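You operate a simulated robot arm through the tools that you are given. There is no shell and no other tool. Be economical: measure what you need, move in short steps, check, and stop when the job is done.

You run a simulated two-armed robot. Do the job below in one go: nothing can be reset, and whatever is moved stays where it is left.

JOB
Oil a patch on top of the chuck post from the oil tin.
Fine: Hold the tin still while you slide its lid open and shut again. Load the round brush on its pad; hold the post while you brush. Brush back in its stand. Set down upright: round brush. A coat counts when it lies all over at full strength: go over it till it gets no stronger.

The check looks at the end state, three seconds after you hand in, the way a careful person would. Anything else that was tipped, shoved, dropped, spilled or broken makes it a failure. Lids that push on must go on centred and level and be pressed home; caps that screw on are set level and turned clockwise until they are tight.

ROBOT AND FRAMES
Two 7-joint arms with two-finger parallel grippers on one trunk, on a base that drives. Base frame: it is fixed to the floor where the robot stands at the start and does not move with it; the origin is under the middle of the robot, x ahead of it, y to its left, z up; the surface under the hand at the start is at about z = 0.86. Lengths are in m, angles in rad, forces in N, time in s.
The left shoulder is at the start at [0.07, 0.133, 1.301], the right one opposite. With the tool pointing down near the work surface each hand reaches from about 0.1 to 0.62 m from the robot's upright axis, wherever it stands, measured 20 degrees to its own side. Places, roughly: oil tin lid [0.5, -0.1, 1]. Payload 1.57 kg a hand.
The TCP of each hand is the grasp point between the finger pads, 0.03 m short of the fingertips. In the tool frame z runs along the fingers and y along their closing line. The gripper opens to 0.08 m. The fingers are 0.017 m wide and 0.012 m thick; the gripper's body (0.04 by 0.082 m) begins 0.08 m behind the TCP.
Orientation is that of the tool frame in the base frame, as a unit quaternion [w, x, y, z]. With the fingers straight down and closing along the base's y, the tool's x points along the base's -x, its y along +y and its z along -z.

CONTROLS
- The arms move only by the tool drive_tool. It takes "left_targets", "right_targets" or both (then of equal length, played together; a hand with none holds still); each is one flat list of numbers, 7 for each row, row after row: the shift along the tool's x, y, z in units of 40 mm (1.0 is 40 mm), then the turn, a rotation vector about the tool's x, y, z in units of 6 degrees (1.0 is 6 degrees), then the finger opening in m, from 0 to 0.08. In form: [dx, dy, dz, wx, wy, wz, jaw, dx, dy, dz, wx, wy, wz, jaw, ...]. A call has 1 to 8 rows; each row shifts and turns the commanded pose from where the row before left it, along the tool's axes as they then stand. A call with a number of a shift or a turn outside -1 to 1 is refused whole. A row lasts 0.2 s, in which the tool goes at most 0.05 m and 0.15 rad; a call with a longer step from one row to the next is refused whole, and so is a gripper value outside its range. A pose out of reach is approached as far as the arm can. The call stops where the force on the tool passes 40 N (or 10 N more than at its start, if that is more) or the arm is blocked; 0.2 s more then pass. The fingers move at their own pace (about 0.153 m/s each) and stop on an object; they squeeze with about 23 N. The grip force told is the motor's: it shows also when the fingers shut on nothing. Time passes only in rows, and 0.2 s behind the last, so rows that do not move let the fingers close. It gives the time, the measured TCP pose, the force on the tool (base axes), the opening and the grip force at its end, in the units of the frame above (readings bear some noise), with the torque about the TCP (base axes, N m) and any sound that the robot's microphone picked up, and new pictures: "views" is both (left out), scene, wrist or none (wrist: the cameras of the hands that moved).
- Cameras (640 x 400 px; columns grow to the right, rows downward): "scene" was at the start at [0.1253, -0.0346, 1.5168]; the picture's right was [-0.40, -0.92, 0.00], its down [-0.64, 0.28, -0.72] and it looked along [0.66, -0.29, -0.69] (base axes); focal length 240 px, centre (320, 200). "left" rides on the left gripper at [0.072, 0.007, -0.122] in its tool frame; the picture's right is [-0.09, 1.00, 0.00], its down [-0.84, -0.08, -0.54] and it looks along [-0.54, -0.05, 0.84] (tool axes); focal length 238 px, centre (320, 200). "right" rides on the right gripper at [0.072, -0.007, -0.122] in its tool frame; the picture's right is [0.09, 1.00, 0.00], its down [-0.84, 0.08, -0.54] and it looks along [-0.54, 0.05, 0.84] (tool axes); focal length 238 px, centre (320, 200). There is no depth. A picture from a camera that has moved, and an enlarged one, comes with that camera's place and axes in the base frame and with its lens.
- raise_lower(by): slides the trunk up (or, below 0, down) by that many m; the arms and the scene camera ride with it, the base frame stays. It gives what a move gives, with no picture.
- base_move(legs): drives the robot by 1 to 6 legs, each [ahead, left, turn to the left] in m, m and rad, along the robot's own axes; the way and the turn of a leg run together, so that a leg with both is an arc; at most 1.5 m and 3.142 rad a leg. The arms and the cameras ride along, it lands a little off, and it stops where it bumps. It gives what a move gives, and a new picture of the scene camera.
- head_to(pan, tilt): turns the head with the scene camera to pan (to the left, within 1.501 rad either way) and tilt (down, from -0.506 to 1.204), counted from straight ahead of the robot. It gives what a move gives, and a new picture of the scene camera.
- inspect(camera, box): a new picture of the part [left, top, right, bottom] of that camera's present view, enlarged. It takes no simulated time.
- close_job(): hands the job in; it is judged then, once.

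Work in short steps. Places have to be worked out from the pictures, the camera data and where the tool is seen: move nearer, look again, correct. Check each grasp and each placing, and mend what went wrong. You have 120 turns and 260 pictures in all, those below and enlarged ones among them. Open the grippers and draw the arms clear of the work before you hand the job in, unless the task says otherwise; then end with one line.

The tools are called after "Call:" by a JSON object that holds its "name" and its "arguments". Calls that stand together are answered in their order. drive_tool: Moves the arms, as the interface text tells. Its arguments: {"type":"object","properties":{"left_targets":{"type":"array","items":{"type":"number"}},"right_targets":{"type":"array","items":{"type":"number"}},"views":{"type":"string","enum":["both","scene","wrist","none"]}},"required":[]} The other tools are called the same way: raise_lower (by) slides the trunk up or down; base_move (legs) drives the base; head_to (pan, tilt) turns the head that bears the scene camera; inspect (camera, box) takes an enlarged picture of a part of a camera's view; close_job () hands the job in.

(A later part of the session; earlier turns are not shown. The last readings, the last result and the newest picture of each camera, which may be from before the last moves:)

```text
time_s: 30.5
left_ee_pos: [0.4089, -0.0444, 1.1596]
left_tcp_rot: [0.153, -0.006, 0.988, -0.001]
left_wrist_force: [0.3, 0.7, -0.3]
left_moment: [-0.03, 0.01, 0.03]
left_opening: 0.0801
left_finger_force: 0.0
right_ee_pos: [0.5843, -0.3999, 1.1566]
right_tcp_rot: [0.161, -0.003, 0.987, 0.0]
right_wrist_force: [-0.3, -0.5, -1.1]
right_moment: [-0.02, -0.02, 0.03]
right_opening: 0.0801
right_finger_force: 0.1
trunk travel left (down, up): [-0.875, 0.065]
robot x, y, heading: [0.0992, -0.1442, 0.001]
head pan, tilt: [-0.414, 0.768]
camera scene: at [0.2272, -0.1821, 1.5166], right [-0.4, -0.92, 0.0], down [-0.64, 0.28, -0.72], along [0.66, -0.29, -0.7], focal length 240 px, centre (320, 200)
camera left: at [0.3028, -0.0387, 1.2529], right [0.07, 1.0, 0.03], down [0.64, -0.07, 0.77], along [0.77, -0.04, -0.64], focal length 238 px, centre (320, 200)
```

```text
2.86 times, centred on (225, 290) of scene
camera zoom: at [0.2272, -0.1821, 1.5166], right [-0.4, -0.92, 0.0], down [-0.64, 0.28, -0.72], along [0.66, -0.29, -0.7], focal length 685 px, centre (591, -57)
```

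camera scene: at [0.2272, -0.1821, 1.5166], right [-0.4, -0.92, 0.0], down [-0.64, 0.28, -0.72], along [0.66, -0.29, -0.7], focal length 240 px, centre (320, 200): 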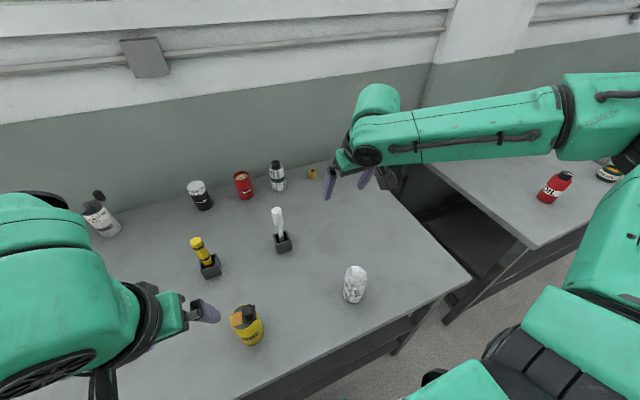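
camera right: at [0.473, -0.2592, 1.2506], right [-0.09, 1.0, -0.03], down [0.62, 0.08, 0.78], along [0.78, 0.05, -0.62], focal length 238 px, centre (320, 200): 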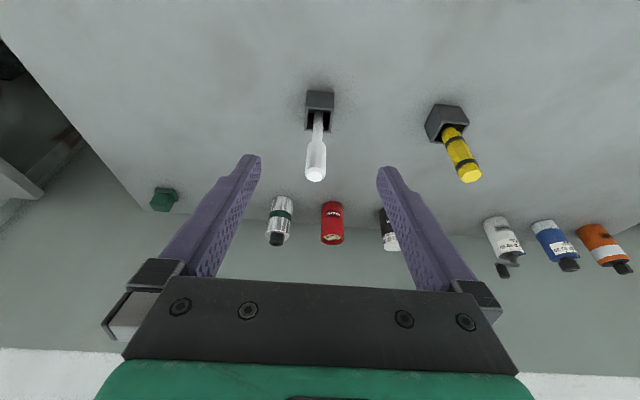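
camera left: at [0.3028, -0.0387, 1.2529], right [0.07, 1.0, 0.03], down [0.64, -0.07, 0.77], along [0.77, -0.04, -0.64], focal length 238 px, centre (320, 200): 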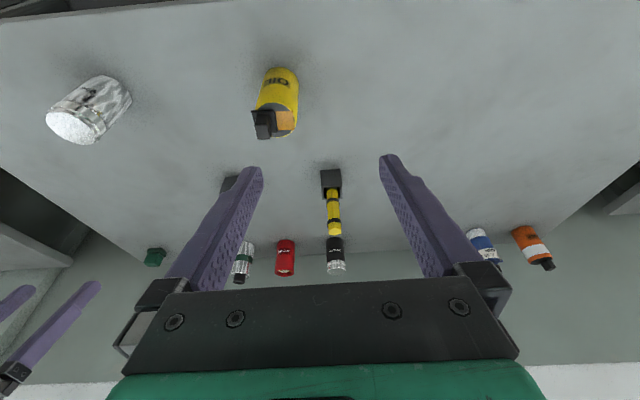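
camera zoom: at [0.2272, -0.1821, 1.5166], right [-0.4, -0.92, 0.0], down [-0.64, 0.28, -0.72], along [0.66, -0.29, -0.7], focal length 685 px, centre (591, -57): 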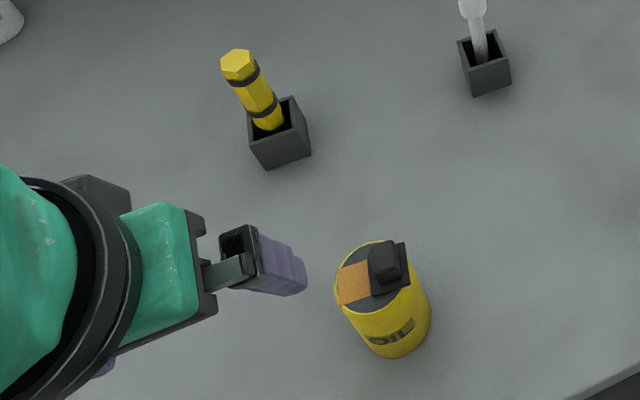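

Yellow brush top ≈(0.705,-0.034,1.0), stand ≈(0.685,-0.036). Move left hand to pre-grasp above it and look.

Call:
{"name": "drive_tool", "arguments": {"left_targets": [-0.85, 0.036, 0.643, 0, 0, 0, 0.08, -0.85, 0.036, 0.643, 0, 0, 0, 0.08, -0.85, 0.036, 0.643, 0, 0, 0, 0.08, -0.85, 0.036, 0.643, 0, 0, 0, 0.08, -0.85, 0.036, 0.643, 0, 0, 0, 0.08, -0.85, 0.036, 0.643, 0, 0, 0, 0.08], "views": "both"}}

Call:
{"name": "inspect", "arguments": {"camera": "scene", "box": [140, 200, 260, 300]}}

Call:
{"name": "inspect", "arguments": {"camera": "left", "box": [260, 60, 380, 240]}}

```text
time_s: 31.9
left_ee_pos: [0.6527, -0.032, 1.073]
left_tcp_rot: [0.154, -0.007, 0.988, 0.0]
left_wrist_force: [0.1, -0.1, -0.7]
left_moment: [0.02, 0.01, -0.02]
left_opening: 0.0803
left_finger_force: 0.2
right_ee_pos: [0.5855, -0.4004, 1.1575]
right_tcp_rot: [0.161, -0.003, 0.987, -0.001]
right_wrist_force: [0.2, 0.2, 0.7]
right_moment: [0.03, 0.0, -0.01]
right_opening: 0.0803
right_finger_force: 0.0
trunk travel left (down, up): [-0.875, 0.065]
robot x, y, heading: [0.097, -0.1444, 0.007]
head pan, tilt: [-0.414, 0.768]
camera scene: at [0.2277, -0.1816, 1.5166], right [-0.4, -0.92, 0.0], down [-0.64, 0.28, -0.72], along [0.66, -0.29, -0.7], focal length 240 px, centre (320, 200)
camera left: at [0.545, -0.0269, 1.1659], right [0.07, 1.0, 0.03], down [0.63, -0.07, 0.77], along [0.77, -0.04, -0.64], focal length 238 px, centre (320, 200)
```

scene: 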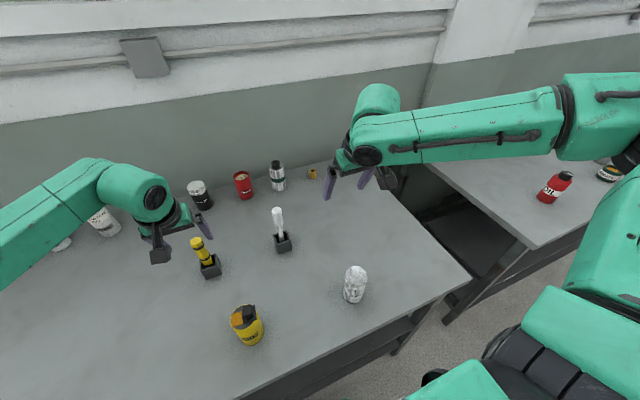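
left: 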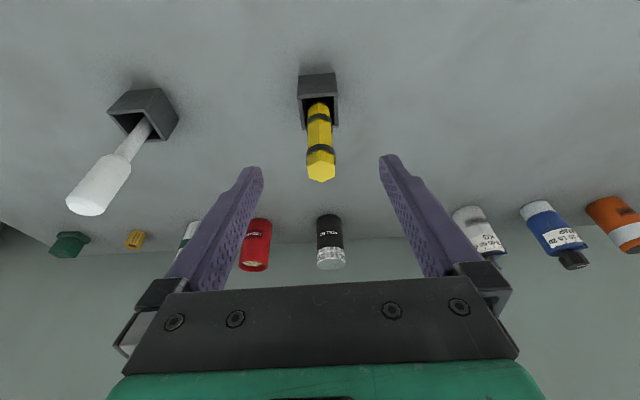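

```text
4.00 times, centred on (200, 250) of scene
camera zoom: at [0.2277, -0.1816, 1.5166], right [-0.4, -0.92, 0.0], down [-0.64, 0.28, -0.72], along [0.66, -0.29, -0.7], focal length 959 px, centre (800, 0)
```

zoom: 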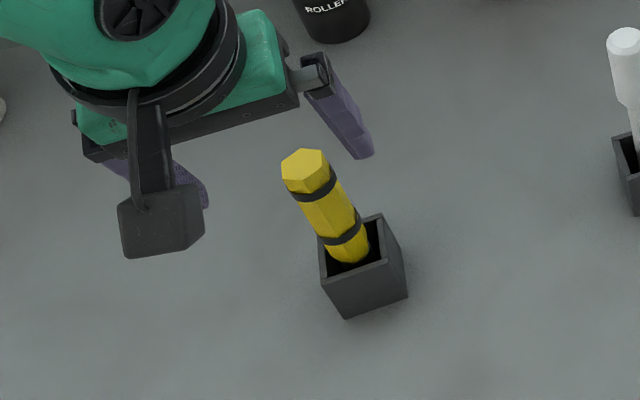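

```text
2.22 times, centred on (320, 150) of left
camera zoom: at [0.545, -0.0269, 1.1659], right [0.07, 1.0, 0.03], down [0.63, -0.07, 0.77], along [0.77, -0.04, -0.64], focal length 530 px, centre (320, 311)
```

zoom: 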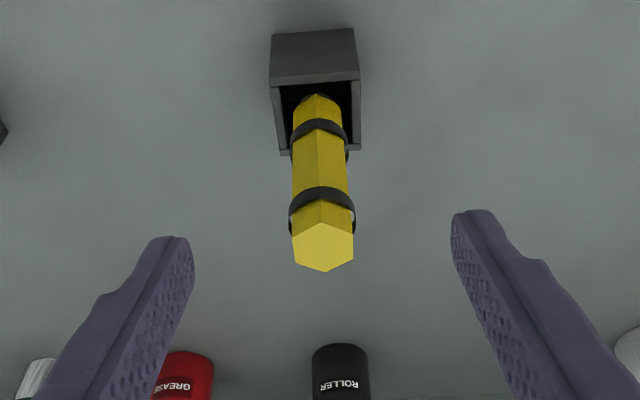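

Brush axis ≈(0.708,-0.033), handle top 0.99. Go down to TCP z≈0.96 around the handle.

Call:
{"name": "drive_tool", "arguments": {"left_targets": [-0.46, -0.02, 0.3, 0, 0, 0, 0.08, 0, 0, 0.9, 0, 0, 0, 0.08, 0, 0, 0.9, 0, 0, 0, 0.08, 0, 0, 0.9, 0, 0, 0, 0.06], "views": "both"}}

Call:
{"name": "inspect", "arguments": {"camera": "scene", "box": [140, 200, 260, 300]}}

Call:
{"name": "inspect", "arguments": {"camera": "left", "box": [240, 80, 400, 280]}}

```text
time_s: 32.9
left_ee_pos: [0.7035, -0.0324, 0.9652]
left_tcp_rot: [0.154, -0.007, 0.988, 0.0]
left_wrist_force: [0.5, 0.7, -0.2]
left_moment: [0.01, 0.05, -0.01]
left_opening: 0.0602
left_finger_force: 0.1
right_ee_pos: [0.5851, -0.4003, 1.1575]
right_tcp_rot: [0.162, -0.003, 0.987, 0.0]
right_wrist_force: [0.2, 0.1, 0.3]
right_moment: [0.0, 0.04, 0.0]
right_opening: 0.0801
right_finger_force: 0.2
trunk travel left (down, up): [-0.875, 0.065]
robot x, y, heading: [0.1013, -0.1472, 0.007]
head pan, tilt: [-0.414, 0.768]
camera scene: at [0.2268, -0.1812, 1.5167], right [-0.4, -0.92, 0.0], down [-0.64, 0.28, -0.72], along [0.66, -0.29, -0.7], focal length 240 px, centre (320, 200)
camera left: at [0.5982, -0.0271, 1.0581], right [0.07, 1.0, 0.03], down [0.63, -0.07, 0.77], along [0.77, -0.04, -0.64], focal length 238 px, centre (320, 200)
```

scene: 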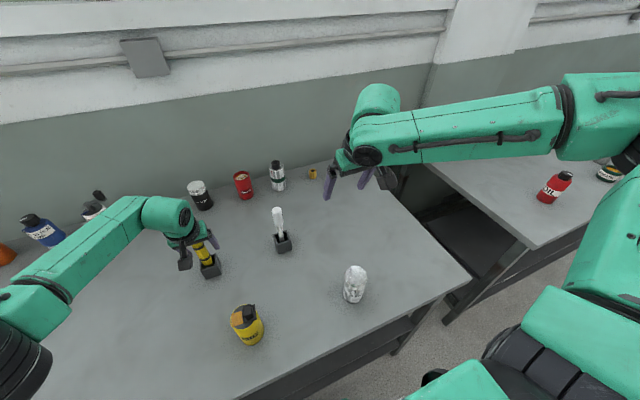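
left: 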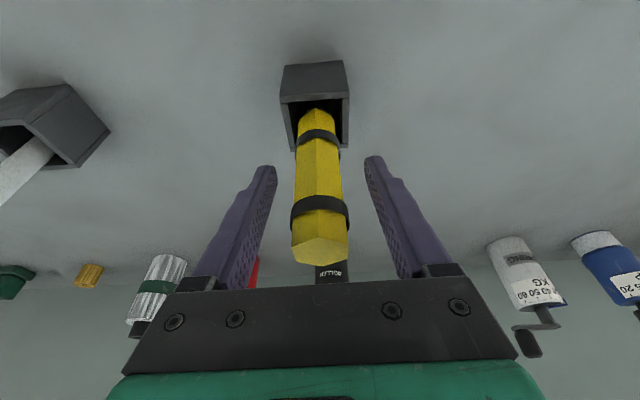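

```text
4.00 times, centred on (200, 250) of scene
camera zoom: at [0.2268, -0.1812, 1.5167], right [-0.4, -0.92, 0.0], down [-0.64, 0.28, -0.72], along [0.66, -0.29, -0.7], focal length 959 px, centre (800, 0)
```

zoom: 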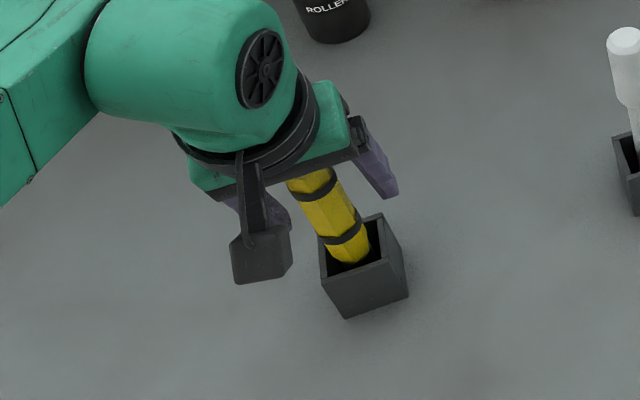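

```text
2.00 times, centred on (320, 180) of left
camera zoom: at [0.5982, -0.0271, 1.0581], right [0.07, 1.0, 0.03], down [0.63, -0.07, 0.77], along [0.77, -0.04, -0.64], focal length 477 px, centre (320, 240)
```

zoom: 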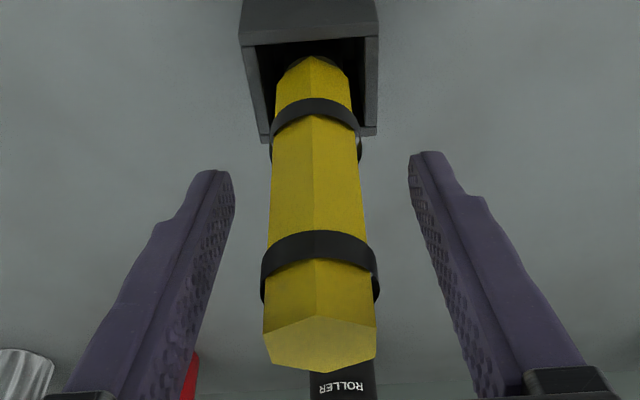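

Centred in y. Go 9 mm further and close.

Call:
{"name": "drive_tool", "arguments": {"left_targets": [-0.06, -0.02, 0.22, 0, 0, 0, 0.06, 0, 0, 0, 0, 0, 0, 0.03, 0, 0, 0, 0, 0, 0, 0.015, 0, 0, 0, 0, 0, 0, 0.015], "views": "wrist"}}

```text
time_s: 33.9
left_ee_pos: [0.7096, -0.0325, 0.9582]
left_tcp_rot: [0.154, -0.008, 0.988, 0.0]
left_wrist_force: [0.4, -0.4, -0.1]
left_moment: [0.03, 0.0, -0.01]
left_opening: 0.0267
left_finger_force: 22.9
right_ee_pos: [0.584, -0.3986, 1.1586]
right_tcp_rot: [0.162, -0.003, 0.987, -0.001]
right_wrist_force: [-0.3, -0.2, -0.5]
right_moment: [-0.02, -0.01, 0.03]
right_opening: 0.0801
right_finger_force: 0.1
trunk travel left (down, up): [-0.875, 0.065]
robot x, y, heading: [0.0984, -0.1451, 0.002]
head pan, tilt: [-0.414, 0.768]
camera left: at [0.6028, -0.027, 1.0507], right [0.07, 1.0, 0.02], down [0.63, -0.07, 0.77], along [0.77, -0.04, -0.64], focal length 238 px, centre (320, 200)
```

left: 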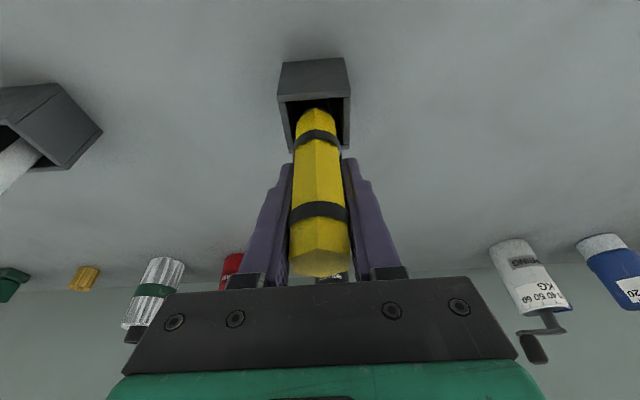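

Gripped at TCP (0.709,-0.0325,0.958) – return pose. Lift 140 mm and inspect the bristles.

Call:
{"name": "drive_tool", "arguments": {"left_targets": [-0.304, 0, -0.953, 0, 0, 0, 0.015, -0.304, 0, -0.953, 0, 0, 0, 0.015, -0.304, 0, -0.953, 0, 0, 0, 0.015, -0.152, 0, -0.476, 0, 0, 0, 0.015], "views": "both"}}

Call:
{"name": "inspect", "arguments": {"camera": "left", "box": [260, 20, 380, 200]}}

Call:
{"name": "inspect", "arguments": {"camera": "scene", "box": [140, 170, 260, 290]}}

```text
time_s: 34.9
left_ee_pos: [0.7067, -0.0326, 1.0982]
left_tcp_rot: [0.153, -0.008, 0.988, -0.001]
left_wrist_force: [-0.7, -0.7, -0.8]
left_moment: [-0.01, 0.03, -0.03]
left_opening: 0.0268
left_finger_force: 22.5
right_ee_pos: [0.5838, -0.3992, 1.1591]
right_tcp_rot: [0.163, -0.003, 0.987, -0.001]
right_wrist_force: [0.1, -0.5, 0.1]
right_moment: [0.0, 0.0, 0.01]
right_opening: 0.0804
right_finger_force: 0.0
trunk travel left (down, up): [-0.875, 0.065]
robot x, y, heading: [0.1, -0.1478, 0.004]
head pan, tilt: [-0.414, 0.768]
camera scene: at [0.2257, -0.1807, 1.5168], right [-0.4, -0.92, 0.0], down [-0.64, 0.28, -0.72], along [0.66, -0.29, -0.69], focal length 240 px, centre (320, 200)
camera left: at [0.6002, -0.0267, 1.192], right [0.07, 1.0, 0.02], down [0.63, -0.07, 0.77], along [0.77, -0.04, -0.64], focal length 238 px, centre (320, 200)
```

scene: 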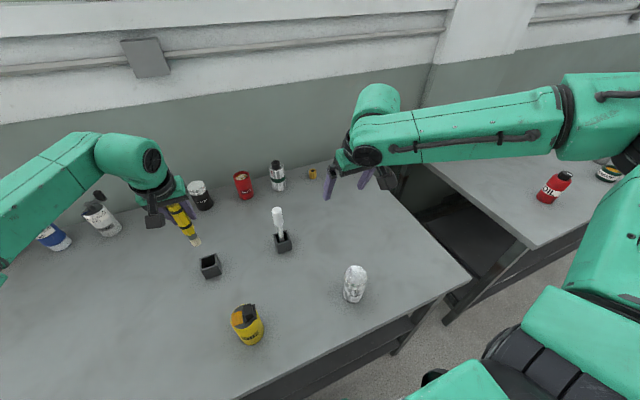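
left: 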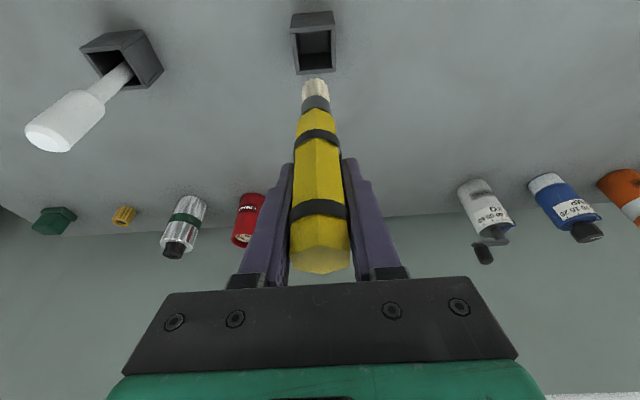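

```text
2.22 times, centred on (320, 110) of left
camera zoom: at [0.6002, -0.0267, 1.192], right [0.07, 1.0, 0.02], down [0.63, -0.07, 0.77], along [0.77, -0.04, -0.64], focal length 530 px, centre (320, 400)
```

zoom: 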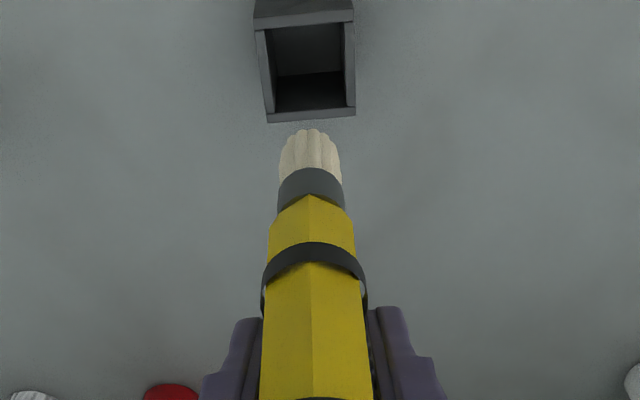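

```text
3.33 times, centred on (200, 230) of scene
camera zoom: at [0.2257, -0.1807, 1.5168], right [-0.4, -0.92, 0.0], down [-0.64, 0.28, -0.72], along [0.66, -0.29, -0.69], focal length 799 px, centre (720, 100)
```

zoom: 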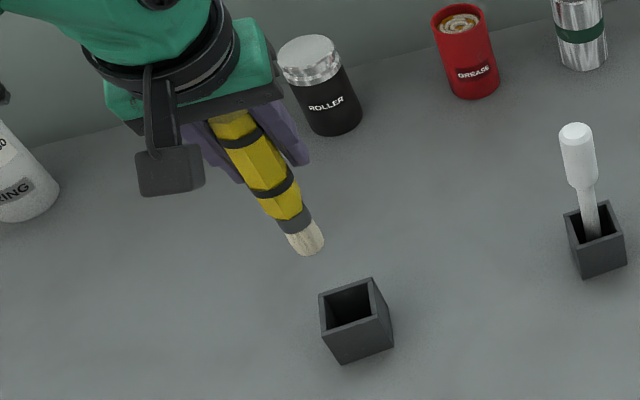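

This is the round brush (bristles). It leans ~12° relative to vertical in the hand (tip ≈ 46 mm tool x, 83 mm tool z). I tilt the hand 12° more to make it vertical and carry it above the pad at ≈(0.483,-0.092).

Call:
{"name": "drive_tool", "arguments": {"left_targets": [0, 0, -0.2, 0, -1, 0, 0.015, 0, 0, 0, 0, -1, 0, 0.015, 0.75, -0.242, -0.571, 0, 0, 0, 0.015, 0.75, -0.242, -0.571, 0, 0, 0, 0.015, 0.75, -0.242, -0.571, 0, 0, 0, 0.015, 0.75, -0.242, -0.571, 0, 0, 0, 0.015, 0.75, -0.242, -0.571, 0, 0, 0, 0.015], "views": "both"}}

Call:
{"name": "inspect", "arguments": {"camera": "left", "box": [240, 0, 400, 180]}}

Call:
{"name": "inspect", "arguments": {"camera": "scene", "box": [160, 220, 320, 360]}}

```text
time_s: 36.5
left_ee_pos: [0.5195, -0.0844, 1.1318]
left_tcp_rot: [0.257, -0.008, 0.966, 0.001]
left_wrist_force: [-0.6, -0.9, 0.2]
left_moment: [0.02, 0.0, 0.04]
left_opening: 0.0268
left_finger_force: 22.7
right_ee_pos: [0.5835, -0.3996, 1.159]
right_tcp_rot: [0.162, -0.003, 0.987, 0.0]
right_wrist_force: [-0.6, 0.2, 0.2]
right_moment: [-0.04, 0.0, 0.01]
right_opening: 0.0801
right_finger_force: 0.0
trunk travel left (down, up): [-0.875, 0.065]
robot x, y, heading: [0.1013, -0.1433, 0.006]
head pan, tilt: [-0.414, 0.768]
camera scene: at [0.2245, -0.1815, 1.5169], right [-0.4, -0.92, 0.0], down [-0.64, 0.28, -0.72], along [0.66, -0.29, -0.69], focal length 240 px, centre (320, 200)
camera left: at [0.3955, -0.0784, 1.2005], right [0.06, 1.0, 0.04], down [0.46, -0.07, 0.89], along [0.89, -0.04, -0.46], focal length 238 px, centre (320, 200)
```

scene: 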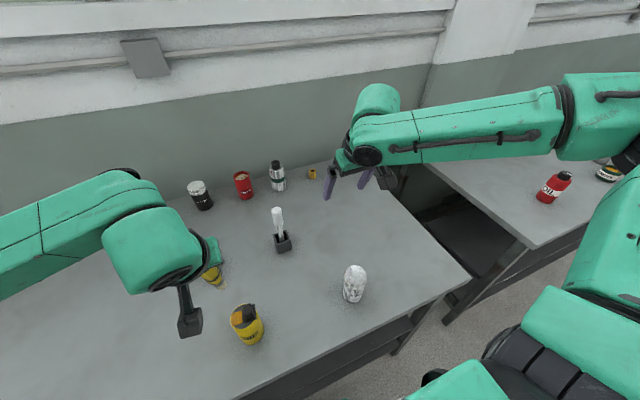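
left: 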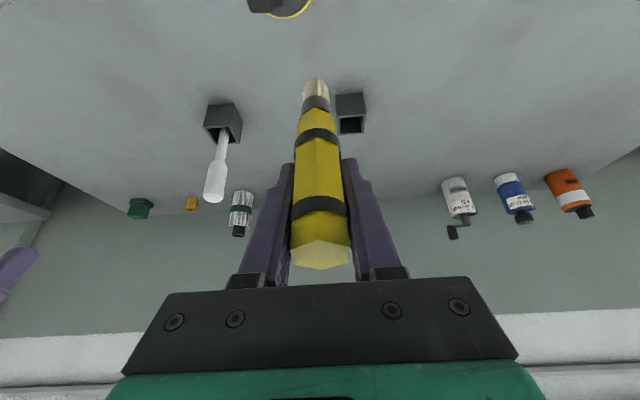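

```text
2.22 times, centred on (320, 90) of left
camera zoom: at [0.3955, -0.0784, 1.2005], right [0.06, 1.0, 0.04], down [0.46, -0.07, 0.89], along [0.89, -0.04, -0.46], focal length 530 px, centre (320, 444)
```

zoom: 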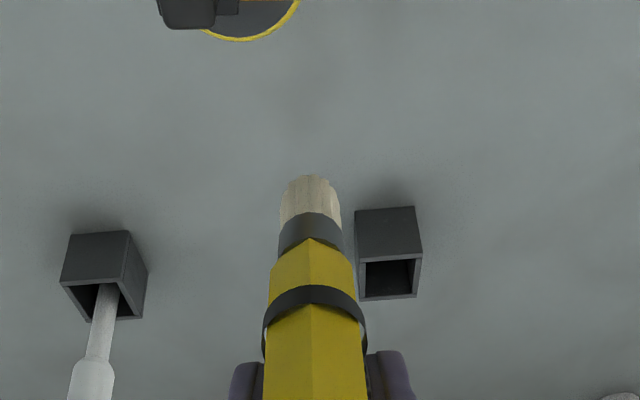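

```text
2.86 times, centred on (240, 290) of scene
camera zoom: at [0.2245, -0.1815, 1.5169], right [-0.4, -0.92, 0.0], down [-0.64, 0.28, -0.72], along [0.66, -0.29, -0.69], focal length 685 px, centre (549, -57)
```

zoom: 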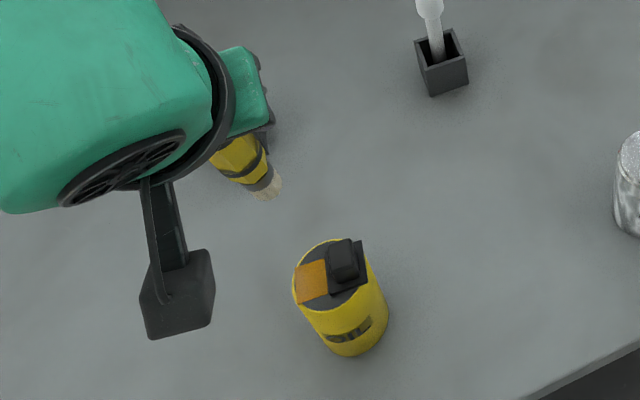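

Brush tip ≈(0.526,-0.082,1.026), pad centre ≈(0.482,-0.092,0.955). Shift over the pad with the tip at ~1.0 and check.

Call:
{"name": "drive_tool", "arguments": {"left_targets": [0.65, -0.12, 0.06, 0, 0, 0, 0.015, 0.65, -0.12, 0.06, 0, 0, 0, 0.015], "views": "both"}}

Call:
{"name": "inspect", "arguments": {"camera": "left", "box": [240, 0, 400, 180]}}

Call:
{"name": "inspect", "arguments": {"camera": "scene", "box": [180, 260, 300, 360]}}

```text
time_s: 37.1
left_ee_pos: [0.4769, -0.0943, 1.1002]
left_tcp_rot: [0.257, -0.007, 0.966, 0.001]
left_wrist_force: [0.2, 0.0, 0.3]
left_moment: [0.02, -0.02, 0.0]
left_opening: 0.0271
left_finger_force: 23.4
right_ee_pos: [0.5824, -0.3997, 1.159]
right_tcp_rot: [0.162, -0.003, 0.987, 0.0]
right_wrist_force: [-0.9, 0.0, -0.5]
right_moment: [0.01, 0.04, -0.01]
right_opening: 0.08
right_finger_force: 0.1
trunk travel left (down, up): [-0.875, 0.065]
robot x, y, heading: [0.0976, -0.1474, 0.009]
head pan, tilt: [-0.414, 0.768]
camera scene: at [0.2248, -0.1815, 1.5169], right [-0.4, -0.92, 0.0], down [-0.64, 0.28, -0.72], along [0.66, -0.29, -0.69], focal length 240 px, centre (320, 200)
camera left: at [0.3524, -0.0896, 1.1693], right [0.06, 1.0, 0.04], down [0.46, -0.07, 0.89], along [0.89, -0.04, -0.46], focal length 238 px, centre (320, 200)
```

scene: 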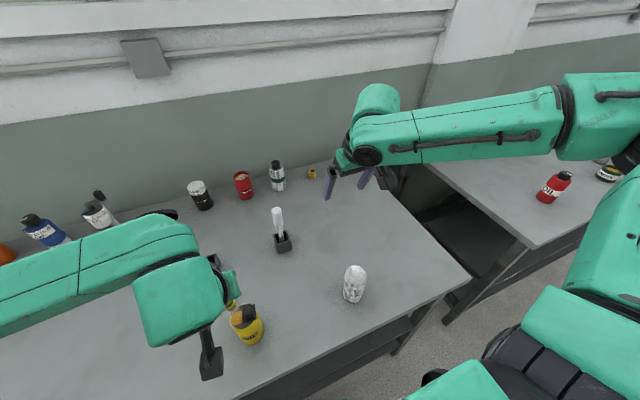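
left: 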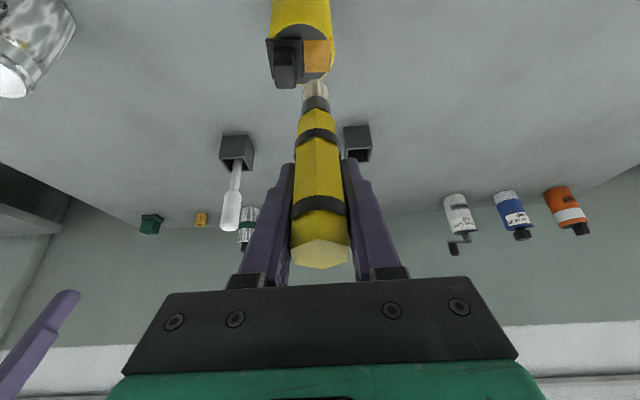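

```text
2.22 times, centred on (320, 90) of left
camera zoom: at [0.3524, -0.0896, 1.1693], right [0.06, 1.0, 0.04], down [0.46, -0.07, 0.89], along [0.89, -0.04, -0.46], focal length 530 px, centre (320, 444)
```

zoom: 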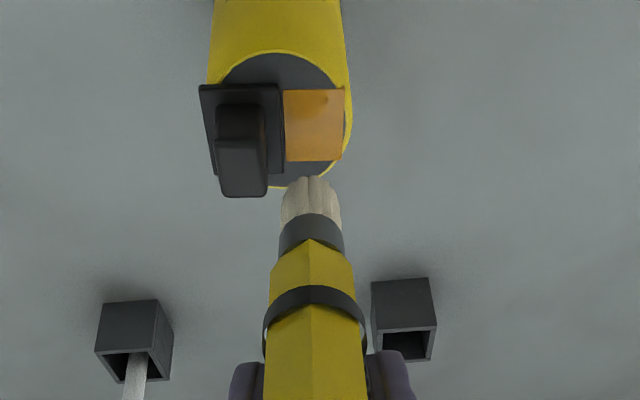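

```text
4.00 times, centred on (240, 310) of scene
camera zoom: at [0.2248, -0.1815, 1.5169], right [-0.4, -0.92, 0.0], down [-0.64, 0.28, -0.72], along [0.66, -0.29, -0.69], focal length 959 px, centre (640, -240)
```

zoom: 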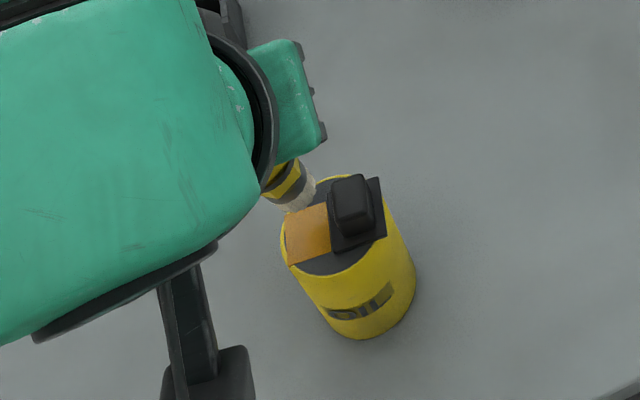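

Aligned over the pad. Descend ~34 mm toward the pad in gentle rows.

Call:
{"name": "drive_tool", "arguments": {"left_targets": [0.17, -0.025, 0.4, 0, 0, 0, 0.015, 0.17, -0.025, 0.4, 0, 0, 0, 0.015, 0, 0, 0, 0, 0, 0, 0.015], "views": "both"}}

Call:
{"name": "inspect", "arguments": {"camera": "left", "box": [240, 0, 400, 180]}}

Call:
{"name": "inspect", "arguments": {"camera": "scene", "box": [180, 260, 300, 360]}}

```text
time_s: 37.9
left_ee_pos: [0.4804, -0.0963, 1.0664]
left_tcp_rot: [0.257, -0.007, 0.966, -0.001]
left_wrist_force: [-2.6, 1.8, 10.3]
left_moment: [-0.04, 0.21, 0.0]
left_opening: 0.0268
left_finger_force: 23.1
right_ee_pos: [0.582, -0.3986, 1.159]
right_tcp_rot: [0.163, -0.003, 0.987, -0.002]
right_wrist_force: [0.4, 0.3, 0.4]
right_moment: [0.01, 0.03, 0.02]
right_opening: 0.0802
right_finger_force: 0.1
trunk travel left (down, up): [-0.875, 0.065]
robot x, y, heading: [0.1004, -0.1477, 0.004]
head pan, tilt: [-0.414, 0.768]
camera scene: at [0.2239, -0.1803, 1.5171], right [-0.4, -0.92, 0.0], down [-0.64, 0.28, -0.72], along [0.66, -0.29, -0.69], focal length 240 px, centre (320, 200)
camera left: at [0.3565, -0.0908, 1.1347], right [0.07, 1.0, 0.04], down [0.46, -0.07, 0.89], along [0.89, -0.04, -0.46], focal length 238 px, centre (320, 200)
```

scene: 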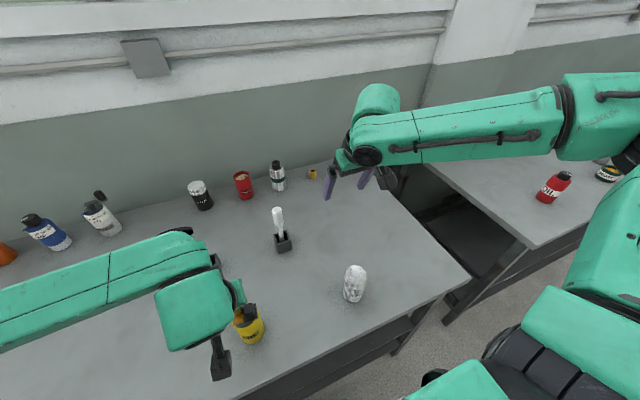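
left: 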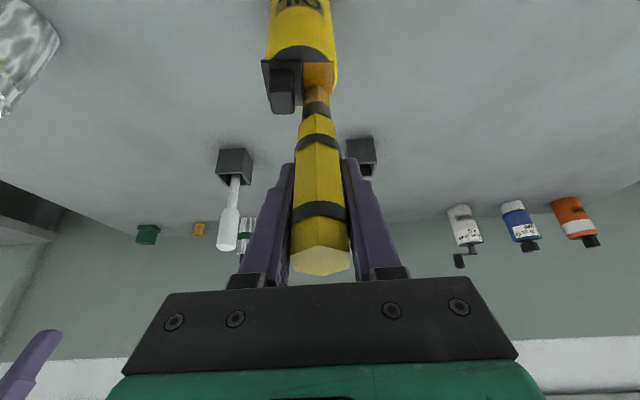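

```text
2.22 times, centred on (320, 90) of left
camera zoom: at [0.3565, -0.0908, 1.1347], right [0.07, 1.0, 0.04], down [0.46, -0.07, 0.89], along [0.89, -0.04, -0.46], focal length 530 px, centre (320, 444)
```

zoom: 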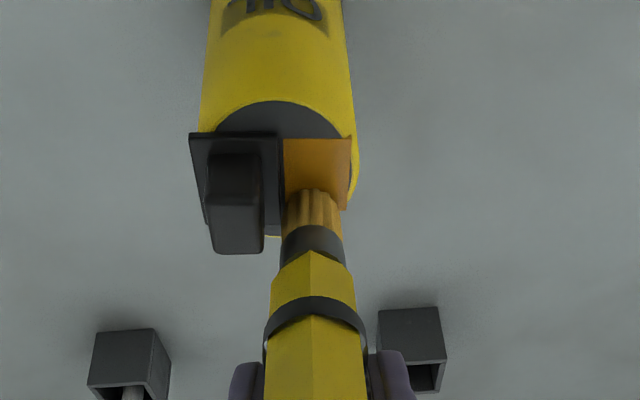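

```text
4.00 times, centred on (240, 310) of scene
camera zoom: at [0.2239, -0.1803, 1.5171], right [-0.4, -0.92, 0.0], down [-0.64, 0.28, -0.72], along [0.66, -0.29, -0.69], focal length 959 px, centre (640, -240)
```

zoom: 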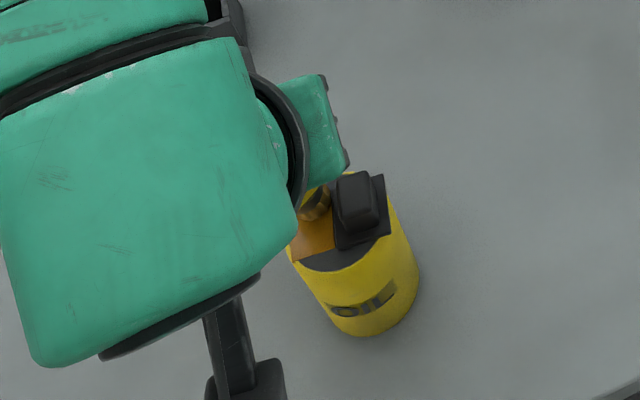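

Contact at 10 N and the bristles turned oil-coloured: loaded. Lift the brush 80 mm; move the right hand back toward the post for a look.

Call:
{"name": "drive_tool", "arguments": {"left_targets": [-0.497, 0, -0.868, 0, 0, 0, 0.015, -0.497, 0, -0.868, 0, 0, 0, 0.015, 0, 0, 0, 0, 0, 0, 0.015, 0, 0, 0, 0, 0, 0, 0.015, 0, 0, 0, 0, 0, 0, 0.015], "right_targets": [1, 0, -0.3, 0, 0, 0, 0.08, 1, 0, -0.3, 0, 0, 0, 0.08, 1, 0, -0.3, 0, 0, 0, 0.08, 1, 0, -0.3, 0, 0, 0, 0.08, 1, 0, 0, 0, 0, 0, 0.08], "views": "both"}}

Call:
{"name": "inspect", "arguments": {"camera": "scene", "box": [300, 240, 420, 330]}}

```text
time_s: 39.1
left_ee_pos: [0.4808, -0.0961, 1.1451]
left_tcp_rot: [0.257, -0.008, 0.966, 0.0]
left_wrist_force: [-0.2, 0.6, 0.9]
left_moment: [-0.01, 0.01, -0.02]
left_opening: 0.0267
left_finger_force: 22.7
right_ee_pos: [0.4917, -0.4159, 1.1701]
right_tcp_rot: [0.162, -0.003, 0.987, -0.001]
right_wrist_force: [-0.1, -0.6, 1.0]
right_moment: [0.03, 0.01, -0.01]
right_opening: 0.0798
right_finger_force: 0.1
right hand out of reach, approached as far as the arm can: row 3, 4, 5
trunk travel left (down, up): [-0.875, 0.065]
robot x, y, heading: [0.102, -0.1425, 0.001]
head pan, tilt: [-0.414, 0.768]
camera scene: at [0.224, -0.1807, 1.517], right [-0.4, -0.92, 0.0], down [-0.64, 0.28, -0.72], along [0.66, -0.29, -0.69], focal length 240 px, centre (320, 200)
camera right: at [0.3845, -0.4217, 1.2624], right [-0.09, 1.0, -0.03], down [0.62, 0.08, 0.78], along [0.78, 0.05, -0.62], focal length 238 px, centre (320, 200)
camera left: at [0.357, -0.091, 1.2149], right [0.07, 1.0, 0.04], down [0.46, -0.07, 0.89], along [0.89, -0.04, -0.46], focal length 238 px, centre (320, 200)
```

scene: 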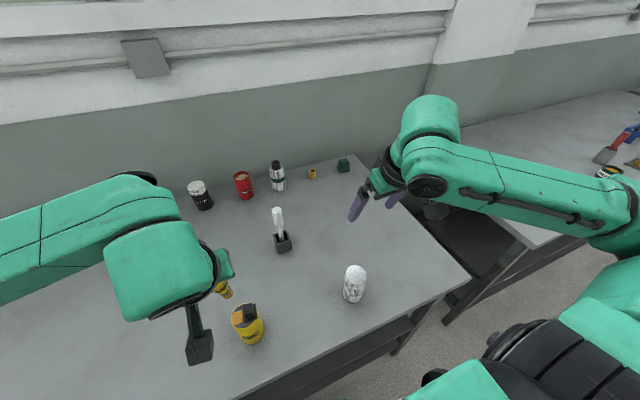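
right: 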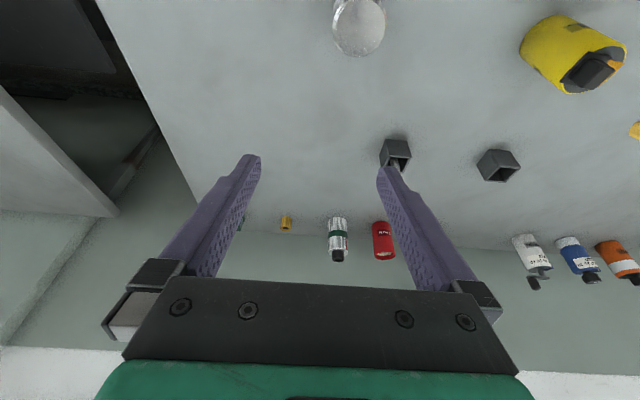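
left: 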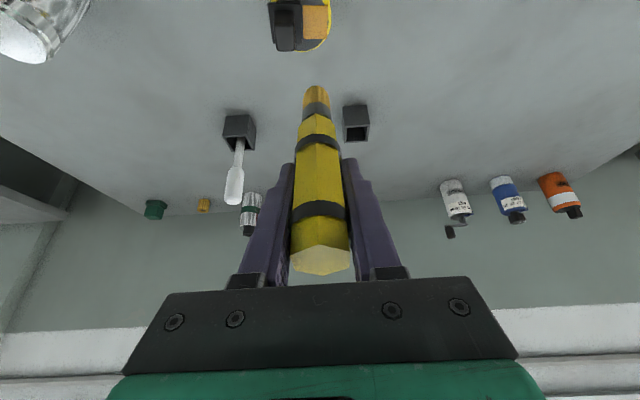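

```text
4.44 times, centred on (360, 285) of scene
camera zoom: at [0.224, -0.1807, 1.517], right [-0.4, -0.92, 0.0], down [-0.64, 0.28, -0.72], along [0.66, -0.29, -0.69], focal length 1066 px, centre (142, -178)
```

zoom: 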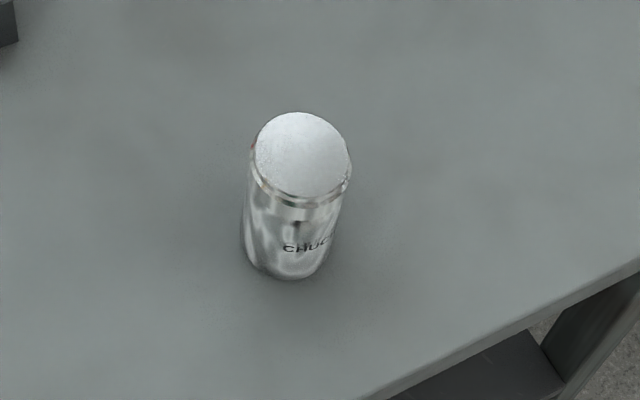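

Post top ≈(0.463,-0.3835,0.971), Ø≈0.055. I'll hold it with the right from front-right (yaw 45°, tilt 60°) to leave room for the brush: yaw first.

Call:
{"name": "drive_tool", "arguments": {"right_targets": [0, -0.25, 0.15, -0.3, 0, -0.89, 0.08, 0, -0.25, 0.15, -0.3, 0, -0.89, 0.08, 0, -0.25, 0.15, -0.3, 0, -0.89, 0.08, 0, -0.25, 0.15, -0.3, 0, -0.89, 0.08, 0, -0.25, 0.15, -0.3, 0, -0.89, 0.08, 0, -0.25, 0.15, -0.3, 0, -0.89, 0.08, 0, -0.25, 0.15, -0.3, 0, -0.89, 0.08, 0, 0, 0, -0.3, 0, -0.89, 0.08], "views": "scene"}}

```text
time_s: 40.9
left_ee_pos: [0.4823, -0.097, 1.146]
left_tcp_rot: [0.256, -0.007, 0.967, 0.0]
left_wrist_force: [0.1, -0.2, 0.4]
left_moment: [-0.01, -0.02, 0.02]
left_opening: 0.027
left_finger_force: 22.4
right_ee_pos: [0.5265, -0.4777, 1.1299]
right_tcp_rot: [0.15, -0.382, 0.91, 0.062]
right_wrist_force: [-0.5, 0.2, 0.0]
right_moment: [0.0, 0.01, 0.04]
right_opening: 0.08
right_finger_force: 0.1
trunk travel left (down, up): [-0.875, 0.065]
robot x, y, heading: [0.0997, -0.1446, 0.003]
head pan, tilt: [-0.414, 0.768]
camera scene: at [0.2259, -0.1809, 1.5168], right [-0.4, -0.92, 0.0], down [-0.64, 0.28, -0.72], along [0.66, -0.29, -0.69], focal length 240 px, centre (320, 200)
```

scene: 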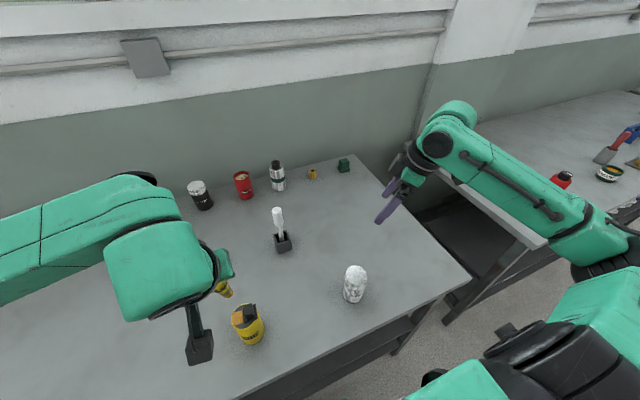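

Now shift back toward the robot and start tilting to 60°.

Call:
{"name": "drive_tool", "arguments": {"right_targets": [0.86, 0.59, 0, 0, 0, 0, 0.08, 0.86, 0.59, 0, 0, 0, 0, 0.08, 0.86, 0.59, 0, 0, 0, 0, 0.08, 0, 0, 0, 0, -1, 0, 0.08, 0, 0, 0, 0, -1, 0, 0.08, 0, 0, 0, 0, -1, 0, 0.08, 0, 0, 0, 0, -1, 0, 0.08, 0, 0, 0, 0, -1, 0, 0.08], "views": "scene"}}

```text
time_s: 42.7
left_ee_pos: [0.4829, -0.0959, 1.1456]
left_tcp_rot: [0.257, -0.007, 0.966, 0.001]
left_wrist_force: [0.0, -0.5, -1.1]
left_moment: [-0.01, -0.02, -0.01]
left_opening: 0.0267
left_finger_force: 22.7
right_ee_pos: [0.4071, -0.4975, 1.0981]
right_tcp_rot: [0.38, -0.352, 0.841, 0.157]
right_wrist_force: [-0.3, 0.0, 0.4]
right_moment: [0.03, -0.02, 0.03]
right_opening: 0.0799
right_finger_force: 0.0
trunk travel left (down, up): [-0.875, 0.065]
robot x, y, heading: [0.0991, -0.1454, 0.001]
head pan, tilt: [-0.414, 0.768]
camera scene: at [0.2256, -0.181, 1.5168], right [-0.4, -0.92, 0.0], down [-0.64, 0.28, -0.72], along [0.66, -0.29, -0.69], focal length 240 px, centre (320, 200)
```

scene: 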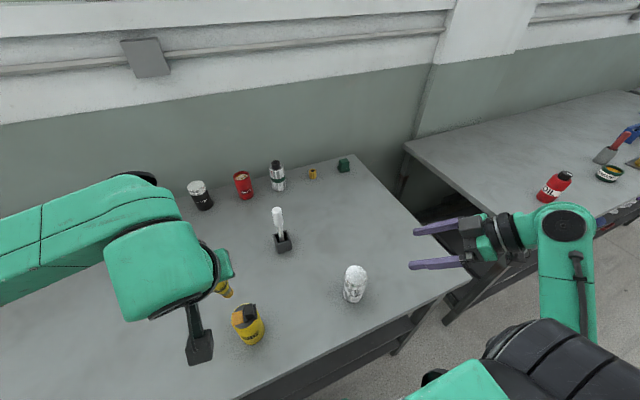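

Reachable. With 48° tilt the camera stays clear of the table, so keep it. Move to pre-grasp 90 mm short of the post.

Call:
{"name": "drive_tool", "arguments": {"right_targets": [0.432, 0.259, 0.823, 0, 0, 0, 0.08, 0.432, 0.259, 0.823, 0, 0, 0, 0.08, 0.432, 0.259, 0.823, 0, 0, 0, 0.08, 0.432, 0.259, 0.823, 0, 0, 0, 0.08], "views": "both"}}

```text
time_s: 43.7
left_ee_pos: [0.4828, -0.0955, 1.1476]
left_tcp_rot: [0.256, -0.008, 0.967, 0.001]
left_wrist_force: [-0.4, 0.3, -0.8]
left_moment: [-0.04, 0.01, 0.01]
left_opening: 0.0271
left_finger_force: 22.8
right_ee_pos: [0.4156, -0.4328, 0.9583]
right_tcp_rot: [0.381, -0.353, 0.84, 0.157]
right_wrist_force: [0.5, 0.6, -0.4]
right_moment: [0.02, -0.01, 0.0]
right_opening: 0.0802
right_finger_force: 0.0
trunk travel left (down, up): [-0.875, 0.065]
robot x, y, heading: [0.1054, -0.1452, 0.002]
head pan, tilt: [-0.414, 0.768]
camera scene: at [0.2259, -0.1805, 1.5168], right [-0.4, -0.92, 0.0], down [-0.64, 0.28, -0.72], along [0.66, -0.29, -0.69], focal length 240 px, centre (320, 200)
camera right: at [0.3219, -0.5345, 0.9845], right [-0.75, 0.66, -0.07], down [0.05, 0.16, 0.99], along [0.66, 0.74, -0.15], focal length 238 px, centre (320, 200)
```

scene: 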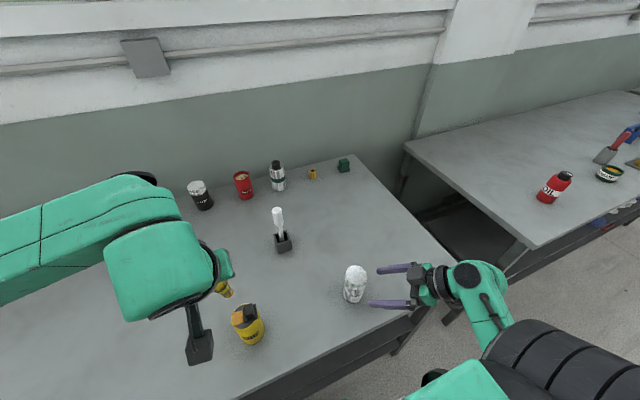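
right: 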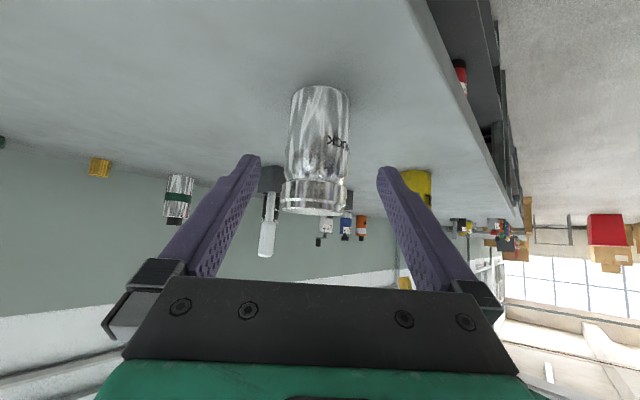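

Post centred between fingers. Advance 90 mm and close.

Call:
{"name": "drive_tool", "arguments": {"right_targets": [0, 0, 0.75, 0, 0, 0, 0.08, 0, 0, 0.75, 0, 0, 0, 0.08, 0, 0, 0.7, 0, 0, 0, 0.08, 0, 0, 0, 0, 0, 0, 0.05, 0, 0, 0, 0, 0, 0, 0.04, 0, 0, 0, 0, 0, 0, 0.04], "views": "both"}}

Call:
{"name": "inspect", "arguments": {"camera": "scene", "box": [300, 240, 420, 330]}}

```text
time_s: 45.1
left_ee_pos: [0.4828, -0.0949, 1.1457]
left_tcp_rot: [0.256, -0.008, 0.967, 0.0]
left_wrist_force: [0.0, -0.6, 0.5]
left_moment: [0.01, 0.0, 0.01]
left_opening: 0.0267
left_finger_force: 23.5
right_ee_pos: [0.4641, -0.3845, 0.8999]
right_tcp_rot: [0.381, -0.352, 0.84, 0.158]
right_wrist_force: [0.9, 0.6, 2.2]
right_moment: [0.03, -0.06, -0.01]
right_opening: 0.0571
right_finger_force: 23.1
trunk travel left (down, up): [-0.875, 0.065]
robot x, y, heading: [0.1016, -0.1464, 0.004]
head pan, tilt: [-0.414, 0.768]
camera scene: at [0.2259, -0.1806, 1.5168], right [-0.4, -0.92, 0.0], down [-0.64, 0.28, -0.72], along [0.66, -0.29, -0.69], focal length 240 px, centre (320, 200)
camera right: at [0.3699, -0.4869, 0.9257], right [-0.75, 0.66, -0.07], down [0.05, 0.16, 0.99], along [0.66, 0.74, -0.15], focal length 238 px, centre (320, 200)
```

scene: 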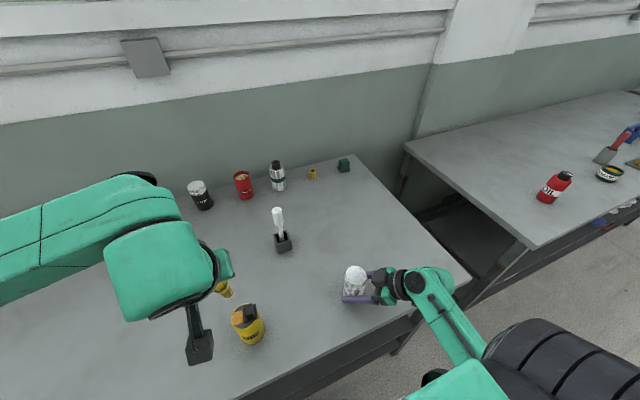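
right: 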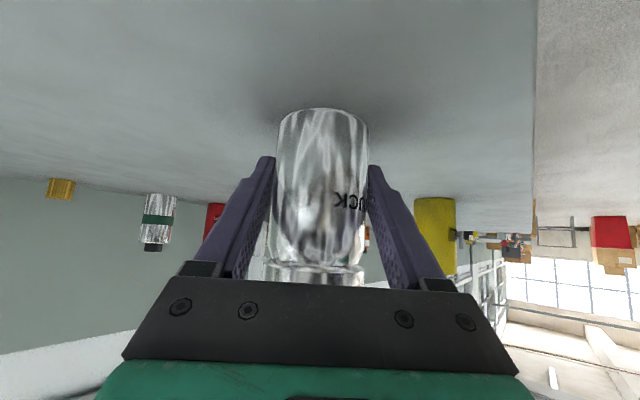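

```text
4.44 times, centred on (360, 285) of scene
camera zoom: at [0.2259, -0.1806, 1.5168], right [-0.4, -0.92, 0.0], down [-0.64, 0.28, -0.72], along [0.66, -0.29, -0.69], focal length 1066 px, centre (142, -178)
```

zoom: 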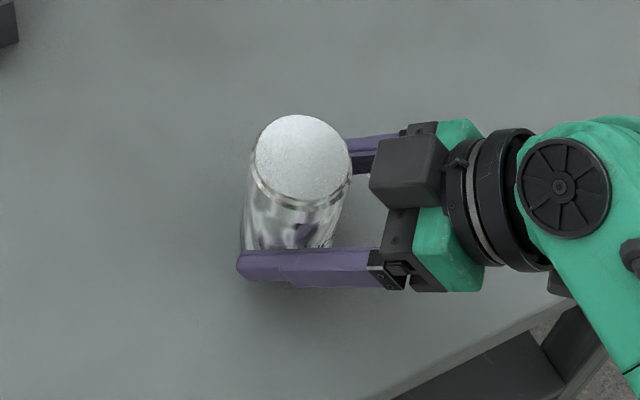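

Post held firmly. Carry the brush across to above the post top.

Call:
{"name": "drive_tool", "arguments": {"left_targets": [0, -0.9, 0, 0, 0, 0, 0.015, 0, -0.9, 0, 0, 0, 0, 0.015, 0.1, -0.9, 0, 0, 0, 0, 0.015, 0.1, -0.9, 0, 0, 0, 0, 0.015, 0.1, -0.9, 0, 0, 0, 0, 0.015, 0.15, -0.9, 0, 0, 0, 0, 0.015, 0.15, -0.9, 0, 0, 0, 0, 0.015, 0.15, -0.9, 0, 0, 0, 0, 0.015], "views": "both"}}

Call:
{"name": "inspect", "arguments": {"camera": "left", "box": [240, 0, 400, 180]}}

```text
time_s: 46.9
left_ee_pos: [0.4613, -0.3554, 1.1339]
left_tcp_rot: [0.257, -0.008, 0.966, 0.001]
left_wrist_force: [0.1, 0.5, -0.9]
left_moment: [-0.02, -0.01, -0.03]
left_opening: 0.0271
left_finger_force: 22.9
left hand out of reach, approached as far as the arm can: row 8
right_ee_pos: [0.4617, -0.3847, 0.9001]
right_tcp_rot: [0.38, -0.352, 0.841, 0.157]
right_wrist_force: [-0.7, -1.6, 2.7]
right_moment: [0.05, -0.07, -0.07]
right_opening: 0.0571
right_finger_force: 22.6
trunk travel left (down, up): [-0.875, 0.065]
robot x, y, heading: [0.1026, -0.1459, 0.003]
head pan, tilt: [-0.414, 0.768]
camera scene: at [0.2253, -0.1805, 1.5169], right [-0.4, -0.92, 0.0], down [-0.64, 0.28, -0.72], along [0.66, -0.29, -0.69], focal length 240 px, centre (320, 200)
camera left: at [0.3378, -0.3505, 1.2028], right [0.07, 1.0, 0.04], down [0.46, -0.07, 0.89], along [0.89, -0.04, -0.46], focal length 238 px, centre (320, 200)
```

scene: 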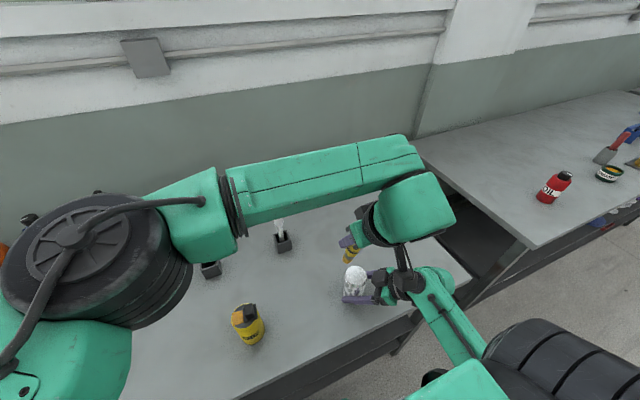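
left: 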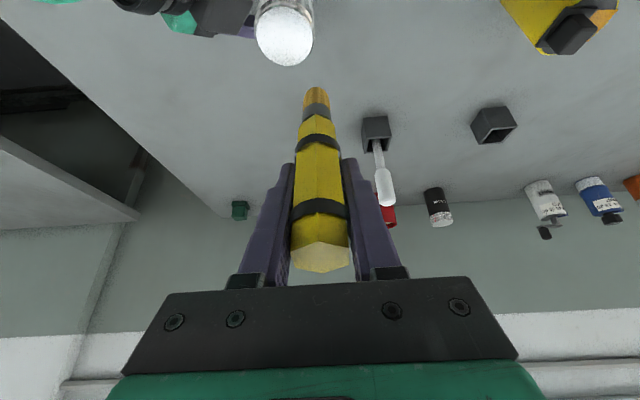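

```text
2.22 times, centred on (320, 90) of left
camera zoom: at [0.3378, -0.3505, 1.2028], right [0.07, 1.0, 0.04], down [0.46, -0.07, 0.89], along [0.89, -0.04, -0.46], focal length 530 px, centre (320, 444)
```

zoom: 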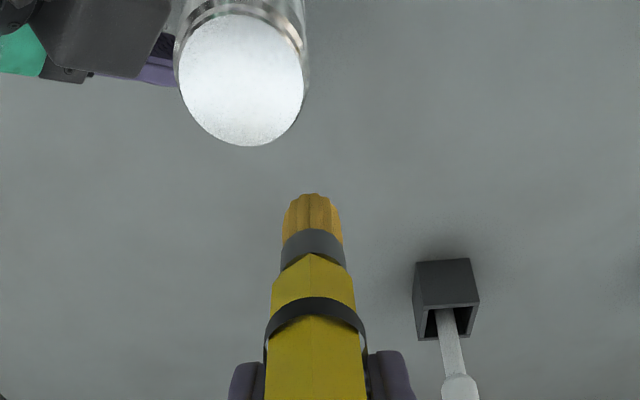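

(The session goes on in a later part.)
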